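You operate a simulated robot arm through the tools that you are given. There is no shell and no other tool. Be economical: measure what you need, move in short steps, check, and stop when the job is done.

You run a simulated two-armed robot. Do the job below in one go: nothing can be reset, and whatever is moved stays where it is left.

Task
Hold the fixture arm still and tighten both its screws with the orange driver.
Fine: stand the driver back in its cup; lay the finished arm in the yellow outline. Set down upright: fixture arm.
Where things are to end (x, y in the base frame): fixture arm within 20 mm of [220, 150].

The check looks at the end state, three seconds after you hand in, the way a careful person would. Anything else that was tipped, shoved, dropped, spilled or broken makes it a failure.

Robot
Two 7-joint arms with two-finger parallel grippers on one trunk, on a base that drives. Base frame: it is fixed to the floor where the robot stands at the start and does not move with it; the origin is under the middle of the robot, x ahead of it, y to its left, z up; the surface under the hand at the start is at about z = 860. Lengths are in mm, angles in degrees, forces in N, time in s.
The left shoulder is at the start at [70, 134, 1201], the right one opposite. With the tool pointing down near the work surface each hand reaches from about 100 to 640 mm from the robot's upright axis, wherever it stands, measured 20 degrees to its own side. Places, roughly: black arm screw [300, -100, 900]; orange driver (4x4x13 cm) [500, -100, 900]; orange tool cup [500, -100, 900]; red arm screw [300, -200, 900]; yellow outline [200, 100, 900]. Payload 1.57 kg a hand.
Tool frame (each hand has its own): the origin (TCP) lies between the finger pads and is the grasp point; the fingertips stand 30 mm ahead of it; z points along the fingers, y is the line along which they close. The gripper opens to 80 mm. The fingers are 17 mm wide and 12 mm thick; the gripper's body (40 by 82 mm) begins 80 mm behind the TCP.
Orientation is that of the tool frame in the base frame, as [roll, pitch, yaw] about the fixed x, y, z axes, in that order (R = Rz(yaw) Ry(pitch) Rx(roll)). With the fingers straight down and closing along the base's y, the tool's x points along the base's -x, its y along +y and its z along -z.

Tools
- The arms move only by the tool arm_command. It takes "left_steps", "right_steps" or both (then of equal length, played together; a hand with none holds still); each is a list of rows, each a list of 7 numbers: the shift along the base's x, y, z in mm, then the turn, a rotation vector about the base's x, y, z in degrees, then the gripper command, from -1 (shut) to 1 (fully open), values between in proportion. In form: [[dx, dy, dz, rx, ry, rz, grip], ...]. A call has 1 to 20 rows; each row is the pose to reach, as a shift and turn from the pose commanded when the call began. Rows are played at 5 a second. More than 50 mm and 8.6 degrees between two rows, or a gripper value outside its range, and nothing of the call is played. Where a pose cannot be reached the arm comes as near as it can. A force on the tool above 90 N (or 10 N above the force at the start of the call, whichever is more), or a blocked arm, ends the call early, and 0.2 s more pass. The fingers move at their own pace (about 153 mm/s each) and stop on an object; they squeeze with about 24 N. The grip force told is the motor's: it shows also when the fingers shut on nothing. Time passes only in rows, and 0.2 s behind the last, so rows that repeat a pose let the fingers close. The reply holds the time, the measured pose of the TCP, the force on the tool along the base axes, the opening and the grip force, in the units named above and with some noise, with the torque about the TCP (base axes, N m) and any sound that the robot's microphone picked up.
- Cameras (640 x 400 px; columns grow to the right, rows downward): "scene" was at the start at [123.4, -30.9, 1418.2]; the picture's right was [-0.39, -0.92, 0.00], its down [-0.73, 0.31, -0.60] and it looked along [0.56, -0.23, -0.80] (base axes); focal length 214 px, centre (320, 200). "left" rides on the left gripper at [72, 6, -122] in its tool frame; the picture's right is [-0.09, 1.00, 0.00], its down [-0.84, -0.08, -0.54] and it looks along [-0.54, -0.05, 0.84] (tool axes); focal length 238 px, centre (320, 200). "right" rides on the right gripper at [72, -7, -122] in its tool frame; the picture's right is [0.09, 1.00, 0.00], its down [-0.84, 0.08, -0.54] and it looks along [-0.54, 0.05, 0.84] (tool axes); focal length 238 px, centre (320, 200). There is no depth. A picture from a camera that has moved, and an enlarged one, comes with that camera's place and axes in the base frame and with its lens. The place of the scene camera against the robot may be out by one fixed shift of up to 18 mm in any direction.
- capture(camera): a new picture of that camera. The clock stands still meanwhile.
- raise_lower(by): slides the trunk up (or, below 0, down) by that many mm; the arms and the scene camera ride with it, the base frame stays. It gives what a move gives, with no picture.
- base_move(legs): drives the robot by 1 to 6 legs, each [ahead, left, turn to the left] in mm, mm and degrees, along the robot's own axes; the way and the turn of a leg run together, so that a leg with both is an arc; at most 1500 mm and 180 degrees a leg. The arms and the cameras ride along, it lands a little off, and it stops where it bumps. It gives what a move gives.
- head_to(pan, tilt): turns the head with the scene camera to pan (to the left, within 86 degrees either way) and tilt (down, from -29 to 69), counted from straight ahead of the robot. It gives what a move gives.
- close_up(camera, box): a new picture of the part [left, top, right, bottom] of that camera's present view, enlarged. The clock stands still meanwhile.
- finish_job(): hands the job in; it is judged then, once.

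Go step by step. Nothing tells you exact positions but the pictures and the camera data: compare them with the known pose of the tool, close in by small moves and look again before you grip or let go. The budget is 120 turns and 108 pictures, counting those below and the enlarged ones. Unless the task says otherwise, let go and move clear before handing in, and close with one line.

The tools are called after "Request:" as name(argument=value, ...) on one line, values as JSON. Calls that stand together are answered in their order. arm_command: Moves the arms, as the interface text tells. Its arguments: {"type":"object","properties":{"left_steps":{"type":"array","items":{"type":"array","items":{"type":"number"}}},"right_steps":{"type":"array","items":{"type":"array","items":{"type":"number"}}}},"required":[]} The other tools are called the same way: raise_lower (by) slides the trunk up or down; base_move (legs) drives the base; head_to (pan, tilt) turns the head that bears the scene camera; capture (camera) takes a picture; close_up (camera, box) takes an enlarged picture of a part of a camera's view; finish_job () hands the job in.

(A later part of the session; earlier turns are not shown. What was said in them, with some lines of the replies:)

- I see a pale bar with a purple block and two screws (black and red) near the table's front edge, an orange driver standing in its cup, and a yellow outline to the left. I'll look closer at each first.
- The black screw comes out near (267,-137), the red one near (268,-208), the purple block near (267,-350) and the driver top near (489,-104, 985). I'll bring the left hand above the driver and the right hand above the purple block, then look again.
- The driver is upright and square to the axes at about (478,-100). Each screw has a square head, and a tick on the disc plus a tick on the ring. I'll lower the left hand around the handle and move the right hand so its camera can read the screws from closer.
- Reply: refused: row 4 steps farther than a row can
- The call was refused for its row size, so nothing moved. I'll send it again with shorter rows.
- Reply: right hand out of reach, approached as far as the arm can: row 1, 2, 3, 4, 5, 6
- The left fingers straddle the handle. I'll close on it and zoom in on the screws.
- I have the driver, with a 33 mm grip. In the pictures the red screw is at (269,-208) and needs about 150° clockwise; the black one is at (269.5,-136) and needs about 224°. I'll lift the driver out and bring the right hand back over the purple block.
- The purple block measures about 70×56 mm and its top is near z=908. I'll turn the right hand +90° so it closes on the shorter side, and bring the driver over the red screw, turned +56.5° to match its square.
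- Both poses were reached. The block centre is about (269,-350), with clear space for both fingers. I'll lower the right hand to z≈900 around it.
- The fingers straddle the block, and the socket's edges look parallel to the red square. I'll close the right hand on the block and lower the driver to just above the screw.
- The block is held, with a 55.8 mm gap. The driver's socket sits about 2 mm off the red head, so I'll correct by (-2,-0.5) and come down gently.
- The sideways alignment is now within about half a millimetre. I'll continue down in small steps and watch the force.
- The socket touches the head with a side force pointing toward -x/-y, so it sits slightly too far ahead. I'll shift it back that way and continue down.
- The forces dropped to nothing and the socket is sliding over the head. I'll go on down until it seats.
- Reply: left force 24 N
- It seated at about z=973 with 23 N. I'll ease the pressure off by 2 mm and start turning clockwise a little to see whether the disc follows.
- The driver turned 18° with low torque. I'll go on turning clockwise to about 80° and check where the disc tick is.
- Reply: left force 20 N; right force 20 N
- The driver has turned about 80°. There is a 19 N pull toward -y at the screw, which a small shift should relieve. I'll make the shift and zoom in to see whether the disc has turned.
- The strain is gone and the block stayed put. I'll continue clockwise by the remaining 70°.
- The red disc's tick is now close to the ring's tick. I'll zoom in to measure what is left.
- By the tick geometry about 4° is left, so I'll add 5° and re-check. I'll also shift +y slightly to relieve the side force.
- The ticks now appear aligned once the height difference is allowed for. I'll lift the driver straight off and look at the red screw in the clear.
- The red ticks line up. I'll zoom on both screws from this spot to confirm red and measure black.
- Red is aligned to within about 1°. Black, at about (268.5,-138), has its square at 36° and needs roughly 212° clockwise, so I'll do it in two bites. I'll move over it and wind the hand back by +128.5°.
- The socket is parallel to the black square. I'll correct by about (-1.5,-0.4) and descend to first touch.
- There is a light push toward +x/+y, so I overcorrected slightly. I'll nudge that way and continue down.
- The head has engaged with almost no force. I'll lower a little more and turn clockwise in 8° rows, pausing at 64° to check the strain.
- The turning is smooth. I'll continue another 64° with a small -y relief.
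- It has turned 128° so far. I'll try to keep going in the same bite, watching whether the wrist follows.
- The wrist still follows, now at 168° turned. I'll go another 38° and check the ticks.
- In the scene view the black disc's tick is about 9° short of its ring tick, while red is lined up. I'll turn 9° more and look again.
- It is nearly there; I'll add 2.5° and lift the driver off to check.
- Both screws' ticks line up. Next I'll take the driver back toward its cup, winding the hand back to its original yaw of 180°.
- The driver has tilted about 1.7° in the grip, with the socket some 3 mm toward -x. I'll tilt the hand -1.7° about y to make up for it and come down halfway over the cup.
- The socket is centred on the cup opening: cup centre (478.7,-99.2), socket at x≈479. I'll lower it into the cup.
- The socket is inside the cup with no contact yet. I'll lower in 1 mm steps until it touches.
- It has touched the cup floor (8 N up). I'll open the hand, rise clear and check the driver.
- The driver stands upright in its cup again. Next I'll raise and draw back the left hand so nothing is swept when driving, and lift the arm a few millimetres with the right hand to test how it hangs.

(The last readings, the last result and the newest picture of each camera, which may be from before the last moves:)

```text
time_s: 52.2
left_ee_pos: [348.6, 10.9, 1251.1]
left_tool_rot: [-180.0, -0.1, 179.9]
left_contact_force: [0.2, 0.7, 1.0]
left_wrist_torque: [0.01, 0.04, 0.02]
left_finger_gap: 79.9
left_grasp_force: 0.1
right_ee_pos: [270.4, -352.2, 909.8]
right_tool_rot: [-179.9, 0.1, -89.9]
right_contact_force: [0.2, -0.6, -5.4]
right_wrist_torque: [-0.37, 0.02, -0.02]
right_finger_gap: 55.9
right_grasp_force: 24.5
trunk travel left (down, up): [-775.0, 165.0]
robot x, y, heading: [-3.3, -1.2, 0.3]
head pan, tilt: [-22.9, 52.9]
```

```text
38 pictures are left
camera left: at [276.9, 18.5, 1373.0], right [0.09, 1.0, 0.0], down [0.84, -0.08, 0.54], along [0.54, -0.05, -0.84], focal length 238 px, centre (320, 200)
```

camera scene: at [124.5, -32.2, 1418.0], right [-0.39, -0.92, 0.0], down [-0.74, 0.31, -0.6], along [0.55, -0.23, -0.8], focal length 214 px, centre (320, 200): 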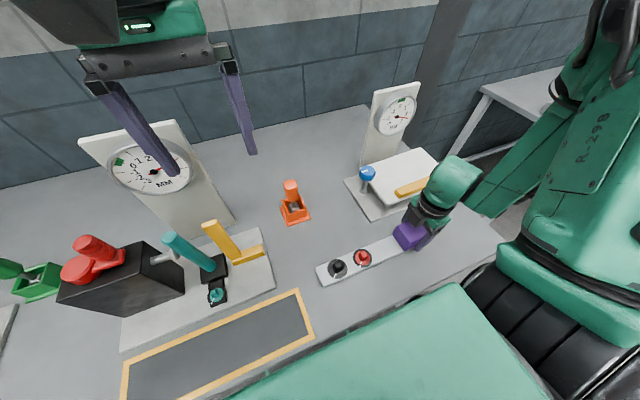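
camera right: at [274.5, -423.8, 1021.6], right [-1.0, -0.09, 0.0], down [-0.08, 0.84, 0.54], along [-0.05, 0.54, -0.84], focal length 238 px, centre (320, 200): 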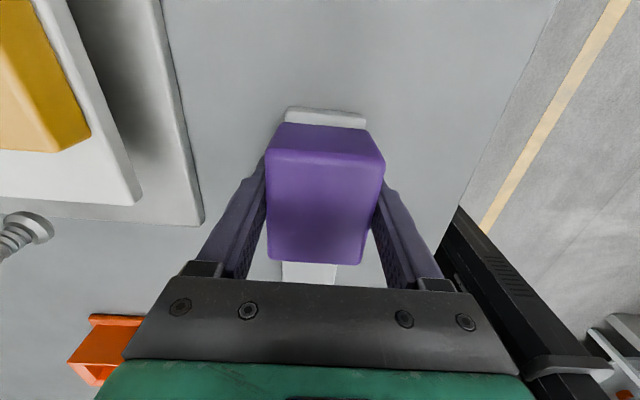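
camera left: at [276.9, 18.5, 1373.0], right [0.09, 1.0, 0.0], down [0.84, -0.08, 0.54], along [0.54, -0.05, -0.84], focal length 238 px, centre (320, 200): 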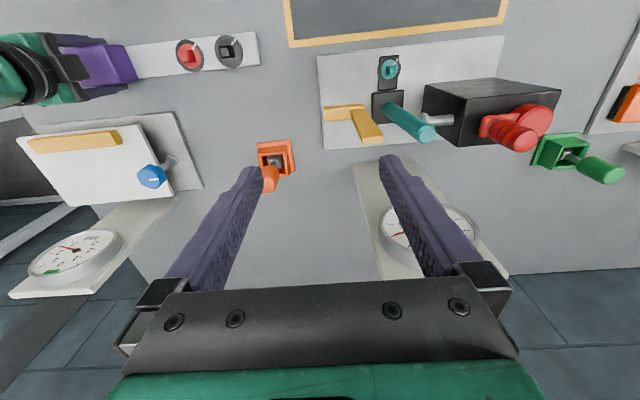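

The arm hangs from the hand at about 5 N. I'll lift it another 40 mm, draw it 49 mm toward the robot, and check it hangs level.

Request:
arm_command(right_steps=[[0, 0, 10, 0, 0, 0, -1], [0, 0, 20, 0, 0, 0, -1], [0, 0, 30, 0, 0, 0, -1], [0, 0, 40, 0, 0, 0, -1], [-10, 0, 40, 0, 0, 0, -1], [-20, 0, 40, 0, 0, 0, -1], [-30, 0, 40, 0, 0, 0, -1], [-40, 0, 40, 0, 0, 0, -1], [-49, 0, 40, 0, 0, 0, -1], [-49, 0, 40, 0, 0, 0, -1]])

Request:
capture(camera="scene")

Request:
head_to(pan=45, tilt=62)

Request:
capture(camera="scene")

```text
time_s: 54.4
left_ee_pos: [349.8, 12.5, 1251.1]
left_tool_rot: [180.0, -0.1, 179.8]
left_contact_force: [0.6, -0.6, 0.1]
left_wrist_torque: [-0.02, -0.01, -0.01]
left_finger_gap: 79.9
left_grasp_force: 0.1
right_ee_pos: [225.7, -355.2, 942.8]
right_tool_rot: [180.0, 0.1, -89.9]
right_contact_force: [0.5, -0.9, -4.2]
right_wrist_torque: [-0.35, -0.01, 0.0]
right_finger_gap: 55.7
right_grasp_force: 23.9
right hand out of reach, approached as far as the arm can: row 9, 10
trunk travel left (down, up): [-775.0, 165.0]
robot x, y, heading: [-2.2, -0.7, -0.0]
head pan, tilt: [-22.9, 52.9]
```

```text
37 pictures are left
camera scene: at [123.9, -31.3, 1418.1], right [-0.39, -0.92, 0.0], down [-0.74, 0.31, -0.6], along [0.56, -0.23, -0.8], focal length 214 px, centre (320, 200)
```

scene: 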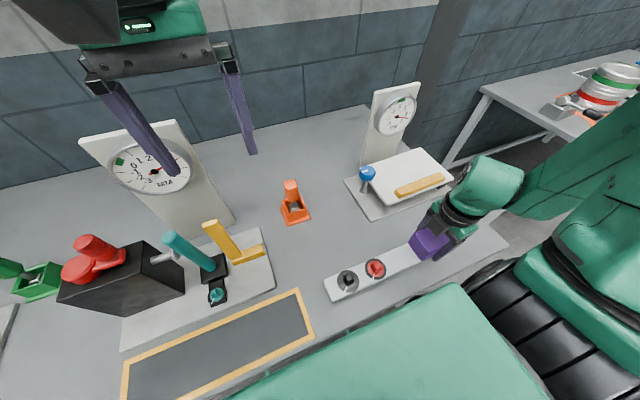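

```text
time_s: 55.8
left_ee_pos: [348.1, 12.4, 1251.0]
left_tool_rot: [180.0, -0.1, 179.8]
left_contact_force: [-0.3, -0.8, -0.6]
left_wrist_torque: [0.03, 0.0, 0.0]
left_finger_gap: 79.9
left_grasp_force: 0.0
right_ee_pos: [225.3, -355.5, 944.7]
right_tool_rot: [-180.0, 0.2, -89.9]
right_contact_force: [0.0, 0.2, -5.5]
right_wrist_torque: [-0.33, 0.01, -0.01]
right_finger_gap: 55.8
right_grasp_force: 24.2
trunk travel left (down, up): [-775.0, 165.0]
robot x, y, heading: [-0.4, 0.9, -0.0]
head pan, tilt: [45.0, 62.0]
```

```text
36 pictures are left
camera scene: at [100.9, 42.9, 1407.2], right [0.71, -0.71, 0.0], down [-0.62, -0.62, -0.47], along [0.33, 0.33, -0.88], focal length 214 px, centre (320, 200)
```

scene: 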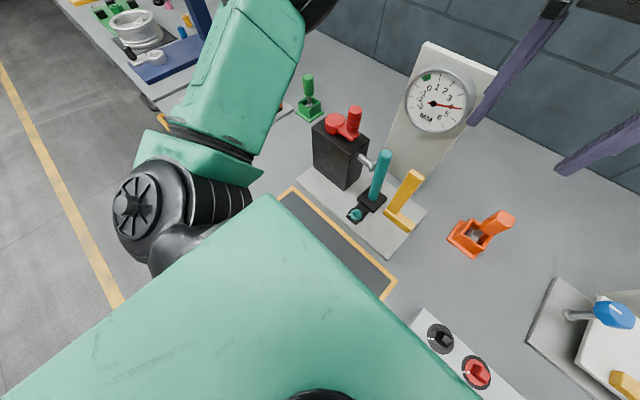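

The arm hangs level, and the right hand reached its inner limit at x≈226. The floor to the left is clear, so I'll drive 391 mm left and 30 mm back, carrying the arm above the table.

Request:
base_move(legs=[[-30, 0, 0], [0, 391, 0]])

Request:
head_to(pan=0, tilt=65)

Request:
capture(camera="scene")

Request:
capture(camera="right")

Request:
capture(camera="left")

```text
time_s: 58.7
left_ee_pos: [318.6, 417.7, 1250.2]
left_tool_rot: [-179.9, 0.0, 180.0]
left_contact_force: [-0.2, -0.5, -0.2]
left_wrist_torque: [0.0, -0.04, 0.02]
left_finger_gap: 80.0
left_grasp_force: 0.1
right_ee_pos: [196.4, 50.1, 942.9]
right_tool_rot: [-179.9, 0.0, -89.9]
right_contact_force: [0.4, 0.4, -5.1]
right_wrist_torque: [-0.33, -0.02, 0.03]
right_finger_gap: 55.7
right_grasp_force: 24.2
trunk travel left (down, up): [-775.0, 165.0]
robot x, y, heading: [-26.6, 408.2, 0.1]
head pan, tilt: [45.0, 62.0]
```

```text
time_s: 59.9
left_ee_pos: [319.8, 419.4, 1249.9]
left_tool_rot: [-179.9, -0.1, 179.9]
left_contact_force: [-0.6, -0.2, 0.1]
left_wrist_torque: [0.01, -0.01, -0.01]
left_finger_gap: 79.6
left_grasp_force: 0.0
right_ee_pos: [195.2, 51.6, 942.2]
right_tool_rot: [-179.9, 0.1, -89.9]
right_contact_force: [0.4, 0.6, -4.7]
right_wrist_torque: [-0.37, 0.01, 0.02]
right_finger_gap: 55.9
right_grasp_force: 24.1
trunk travel left (down, up): [-775.0, 165.0]
robot x, y, heading: [-30.8, 403.2, 0.2]
head pan, tilt: [0.0, 65.0]
```

```text
35 pictures are left
camera scene: at [85.8, 403.8, 1403.9], right [0.0, -1.0, 0.0], down [-0.91, 0.0, -0.42], along [0.42, 0.0, -0.91], focal length 214 px, centre (320, 200)
```

scene: 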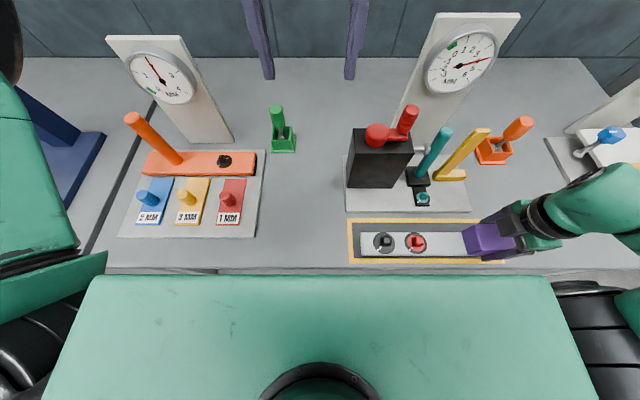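

```text
34 pictures are left
camera right: at [202.6, -20.4, 1064.5], right [-1.0, -0.09, 0.0], down [-0.08, 0.84, 0.54], along [-0.05, 0.54, -0.84], focal length 238 px, centre (320, 200)
```

right: 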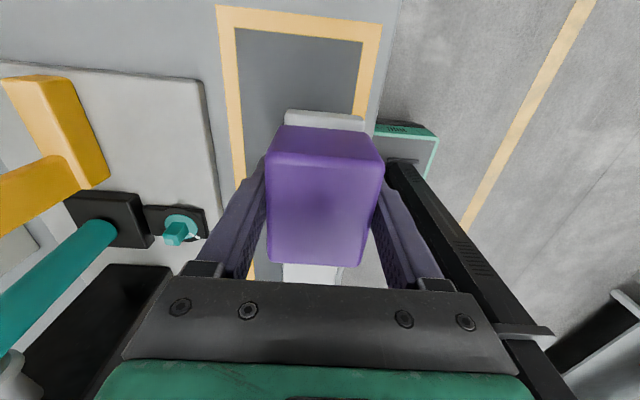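

```text
33 pictures are left
camera left: at [246.2, 425.5, 1373.1], right [0.09, 1.0, 0.0], down [0.84, -0.08, 0.54], along [0.54, -0.05, -0.84], focal length 238 px, centre (320, 200)
```

left: 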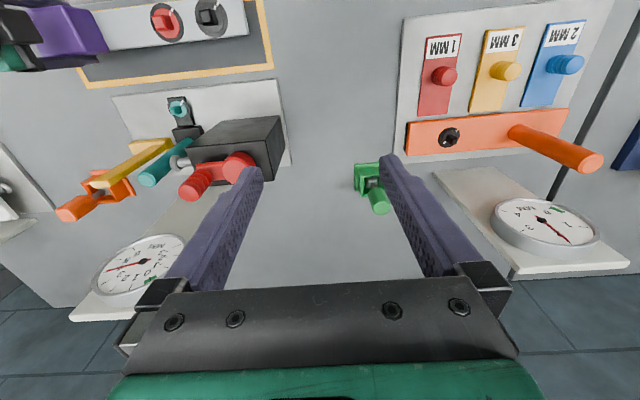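

The arm now hangs just above the outline. I measure the outline's centre near (220,147) and the bar's centre about 111 mm to the left of the hand. I'll shift by (+24.5,-12) and lower most of the way.

Request:
arm_command(right_steps=[[12, -6, 0, 0, 0, 0, -1], [24.5, -12, 0, 0, 0, 0, -1], [24.5, -12, -12, 0, 0, 0, -1], [24.5, -12, -24, 0, 0, 0, -1], [24.5, -12, -34, 0, 0, 0, -1], [24.5, -12, -34, 0, 0, 0, -1]])

Request:
capture(camera="scene")

Request:
close_up(camera="scene", box=[340, 200, 532, 290])

```text
time_s: 61.3
left_ee_pos: [318.6, 419.7, 1251.1]
left_tool_rot: [180.0, 0.1, 179.9]
left_contact_force: [-0.5, 0.2, -0.1]
left_wrist_torque: [0.02, -0.01, 0.03]
left_finger_gap: 79.7
left_grasp_force: 0.2
right_ee_pos: [219.4, 39.1, 909.2]
right_tool_rot: [-180.0, 0.2, -90.0]
right_contact_force: [0.5, -0.1, -6.0]
right_wrist_torque: [-0.33, 0.05, 0.03]
right_finger_gap: 55.8
right_grasp_force: 24.1
trunk travel left (down, up): [-775.0, 165.0]
robot x, y, heading: [-30.0, 403.4, 0.2]
head pan, tilt: [0.0, 65.0]
```

```text
32 pictures are left
camera scene: at [85.6, 404.2, 1403.9], right [0.0, -1.0, 0.0], down [-0.91, 0.0, -0.42], along [0.42, 0.0, -0.91], focal length 214 px, centre (320, 200)
```

scene: 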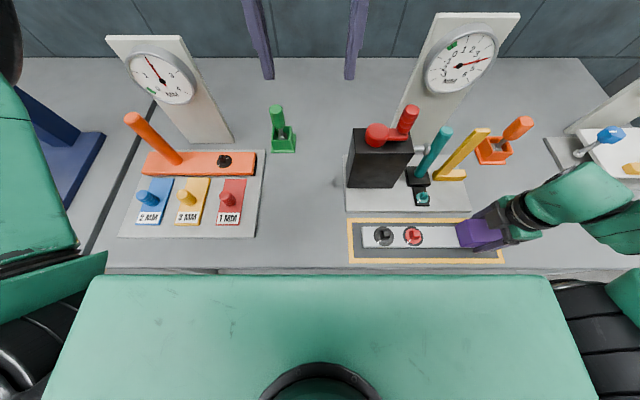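

```text
3.33 times, centred on (436, 245) of scene
camera zoom: at [85.6, 404.2, 1403.9], right [0.0, -1.0, 0.0], down [-0.91, 0.0, -0.42], along [0.42, 0.0, -0.91], focal length 715 px, centre (-67, 50)
```

zoom: 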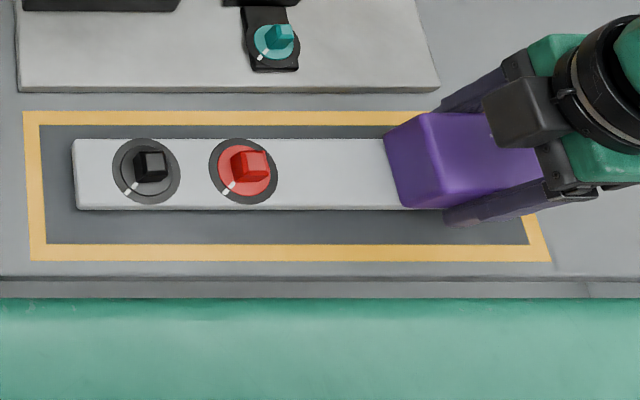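

The arm sits inside the outline with even margins. I'll lower the last 10 mm slowly until it touches.

Request:
arm_command(right_steps=[[0, 0, -3, 0, 0, 0, -1], [0, 0, -6, 0, 0, 0, -1], [0, 0, -8, 0, 0, 0, -1], [0, 0, -9, 0, 0, 0, -1], [0, 0, -9, 0, 0, 0, -1]])

Request:
close_up(camera="scene", box=[340, 200, 532, 290])

```text
time_s: 62.5
left_ee_pos: [317.6, 419.2, 1250.9]
left_tool_rot: [179.9, 0.0, 180.0]
left_contact_force: [-0.1, -0.7, -0.6]
left_wrist_torque: [-0.03, -0.01, 0.0]
left_finger_gap: 79.8
left_grasp_force: 0.0
right_ee_pos: [220.8, 40.3, 900.2]
right_tool_rot: [180.0, 0.2, -89.9]
right_contact_force: [1.6, -1.4, 4.0]
right_wrist_torque: [0.78, 0.19, 0.06]
right_finger_gap: 56.0
right_grasp_force: 24.5
trunk travel left (down, up): [-775.0, 165.0]
robot x, y, heading: [-32.5, 408.3, 0.3]
head pan, tilt: [0.0, 65.0]
```

```text
3.33 times, centred on (436, 245) of scene
camera zoom: at [85.3, 404.4, 1404.1], right [0.0, -1.0, 0.0], down [-0.91, 0.0, -0.42], along [0.42, 0.0, -0.91], focal length 715 px, centre (-67, 50)
```

zoom: 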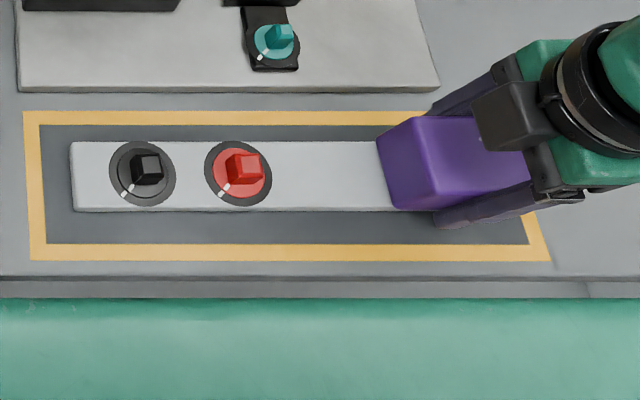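

It rests on the table, inside the outline. I'll release it partly so I don't touch the neighbours, and rise straight up.

Request:
arm_command(right_steps=[[0, 0, 0, 0, 0, 0, 0.5], [0, 0, 0, 0, 0, 0, 0.75], [0, 0, 0, 0, 0, 0, 0.75], [0, 0, 20, 0, 0, 0, 0.75], [0, 0, 50, 0, 0, 0, 0.75], [0, 0, 90, 0, 0, 0, 0.75], [0, 0, 130, 0, 0, 0, 0.75], [0, -20, 160, 0, 0, 0, 0.75], [0, -60, 180, 0, 0, 0, 0.75], [0, -100, 190, 0, 0, 0, 0.75]])

Request:
capture(camera="scene")

Request:
close_up(camera="scene", box=[340, 200, 532, 290])

Request:
capture(camera="right")

```text
time_s: 64.7
left_ee_pos: [320.1, 417.3, 1250.4]
left_tool_rot: [180.0, -0.1, 179.9]
left_contact_force: [-0.6, -0.3, -0.2]
left_wrist_torque: [0.01, 0.01, -0.02]
left_finger_gap: 80.0
left_grasp_force: 0.0
right_ee_pos: [218.8, -61.9, 1088.4]
right_tool_rot: [180.0, 0.1, -89.7]
right_contact_force: [-0.2, -1.0, 0.1]
right_wrist_torque: [-0.01, 0.01, 0.02]
right_finger_gap: 69.9
right_grasp_force: 0.1
trunk travel left (down, up): [-775.0, 165.0]
robot x, y, heading: [-26.6, 406.3, 0.2]
head pan, tilt: [0.0, 65.0]
```

```text
29 pictures are left
camera scene: at [86.6, 403.0, 1403.8], right [0.0, -1.0, 0.0], down [-0.91, 0.0, -0.42], along [0.42, 0.0, -0.91], focal length 214 px, centre (320, 200)
```

scene: 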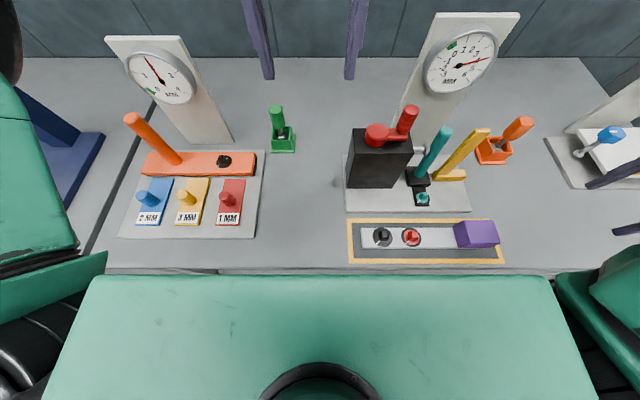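

```text
3.33 times, centred on (436, 245) of scene
camera zoom: at [86.6, 403.0, 1403.8], right [0.0, -1.0, 0.0], down [-0.91, 0.0, -0.42], along [0.42, 0.0, -0.91], focal length 715 px, centre (-67, 50)
```

zoom: 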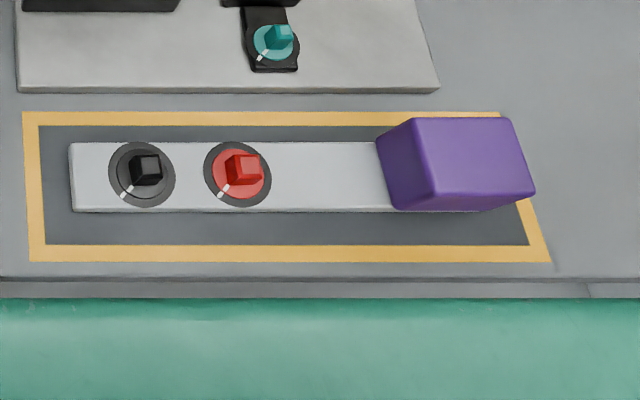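

```text
27 pictures are left
camera right: at [226.2, -134.6, 1209.9], right [-1.0, -0.1, 0.0], down [-0.08, 0.84, 0.54], along [-0.05, 0.54, -0.84], focal length 238 px, centre (320, 200)
```

right: 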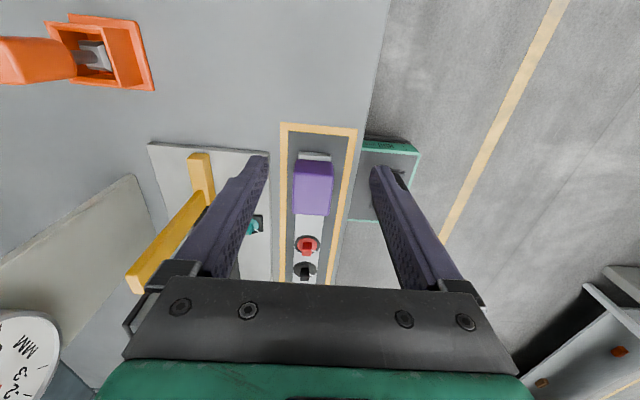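

The arm lies flat inside the outline at about (220,151). Both screws' ticks are aligned, the driver stands in its cup, both hands are clear and nothing else has moved, so I'm handing in.

Request:
finish_job()

```text
The job is handed in.
```

Both screws are tightened with their ticks lined up, the orange driver is upright in its cup, and the fixture arm lies in the yellow outline at about (220, 151) by my measurements.
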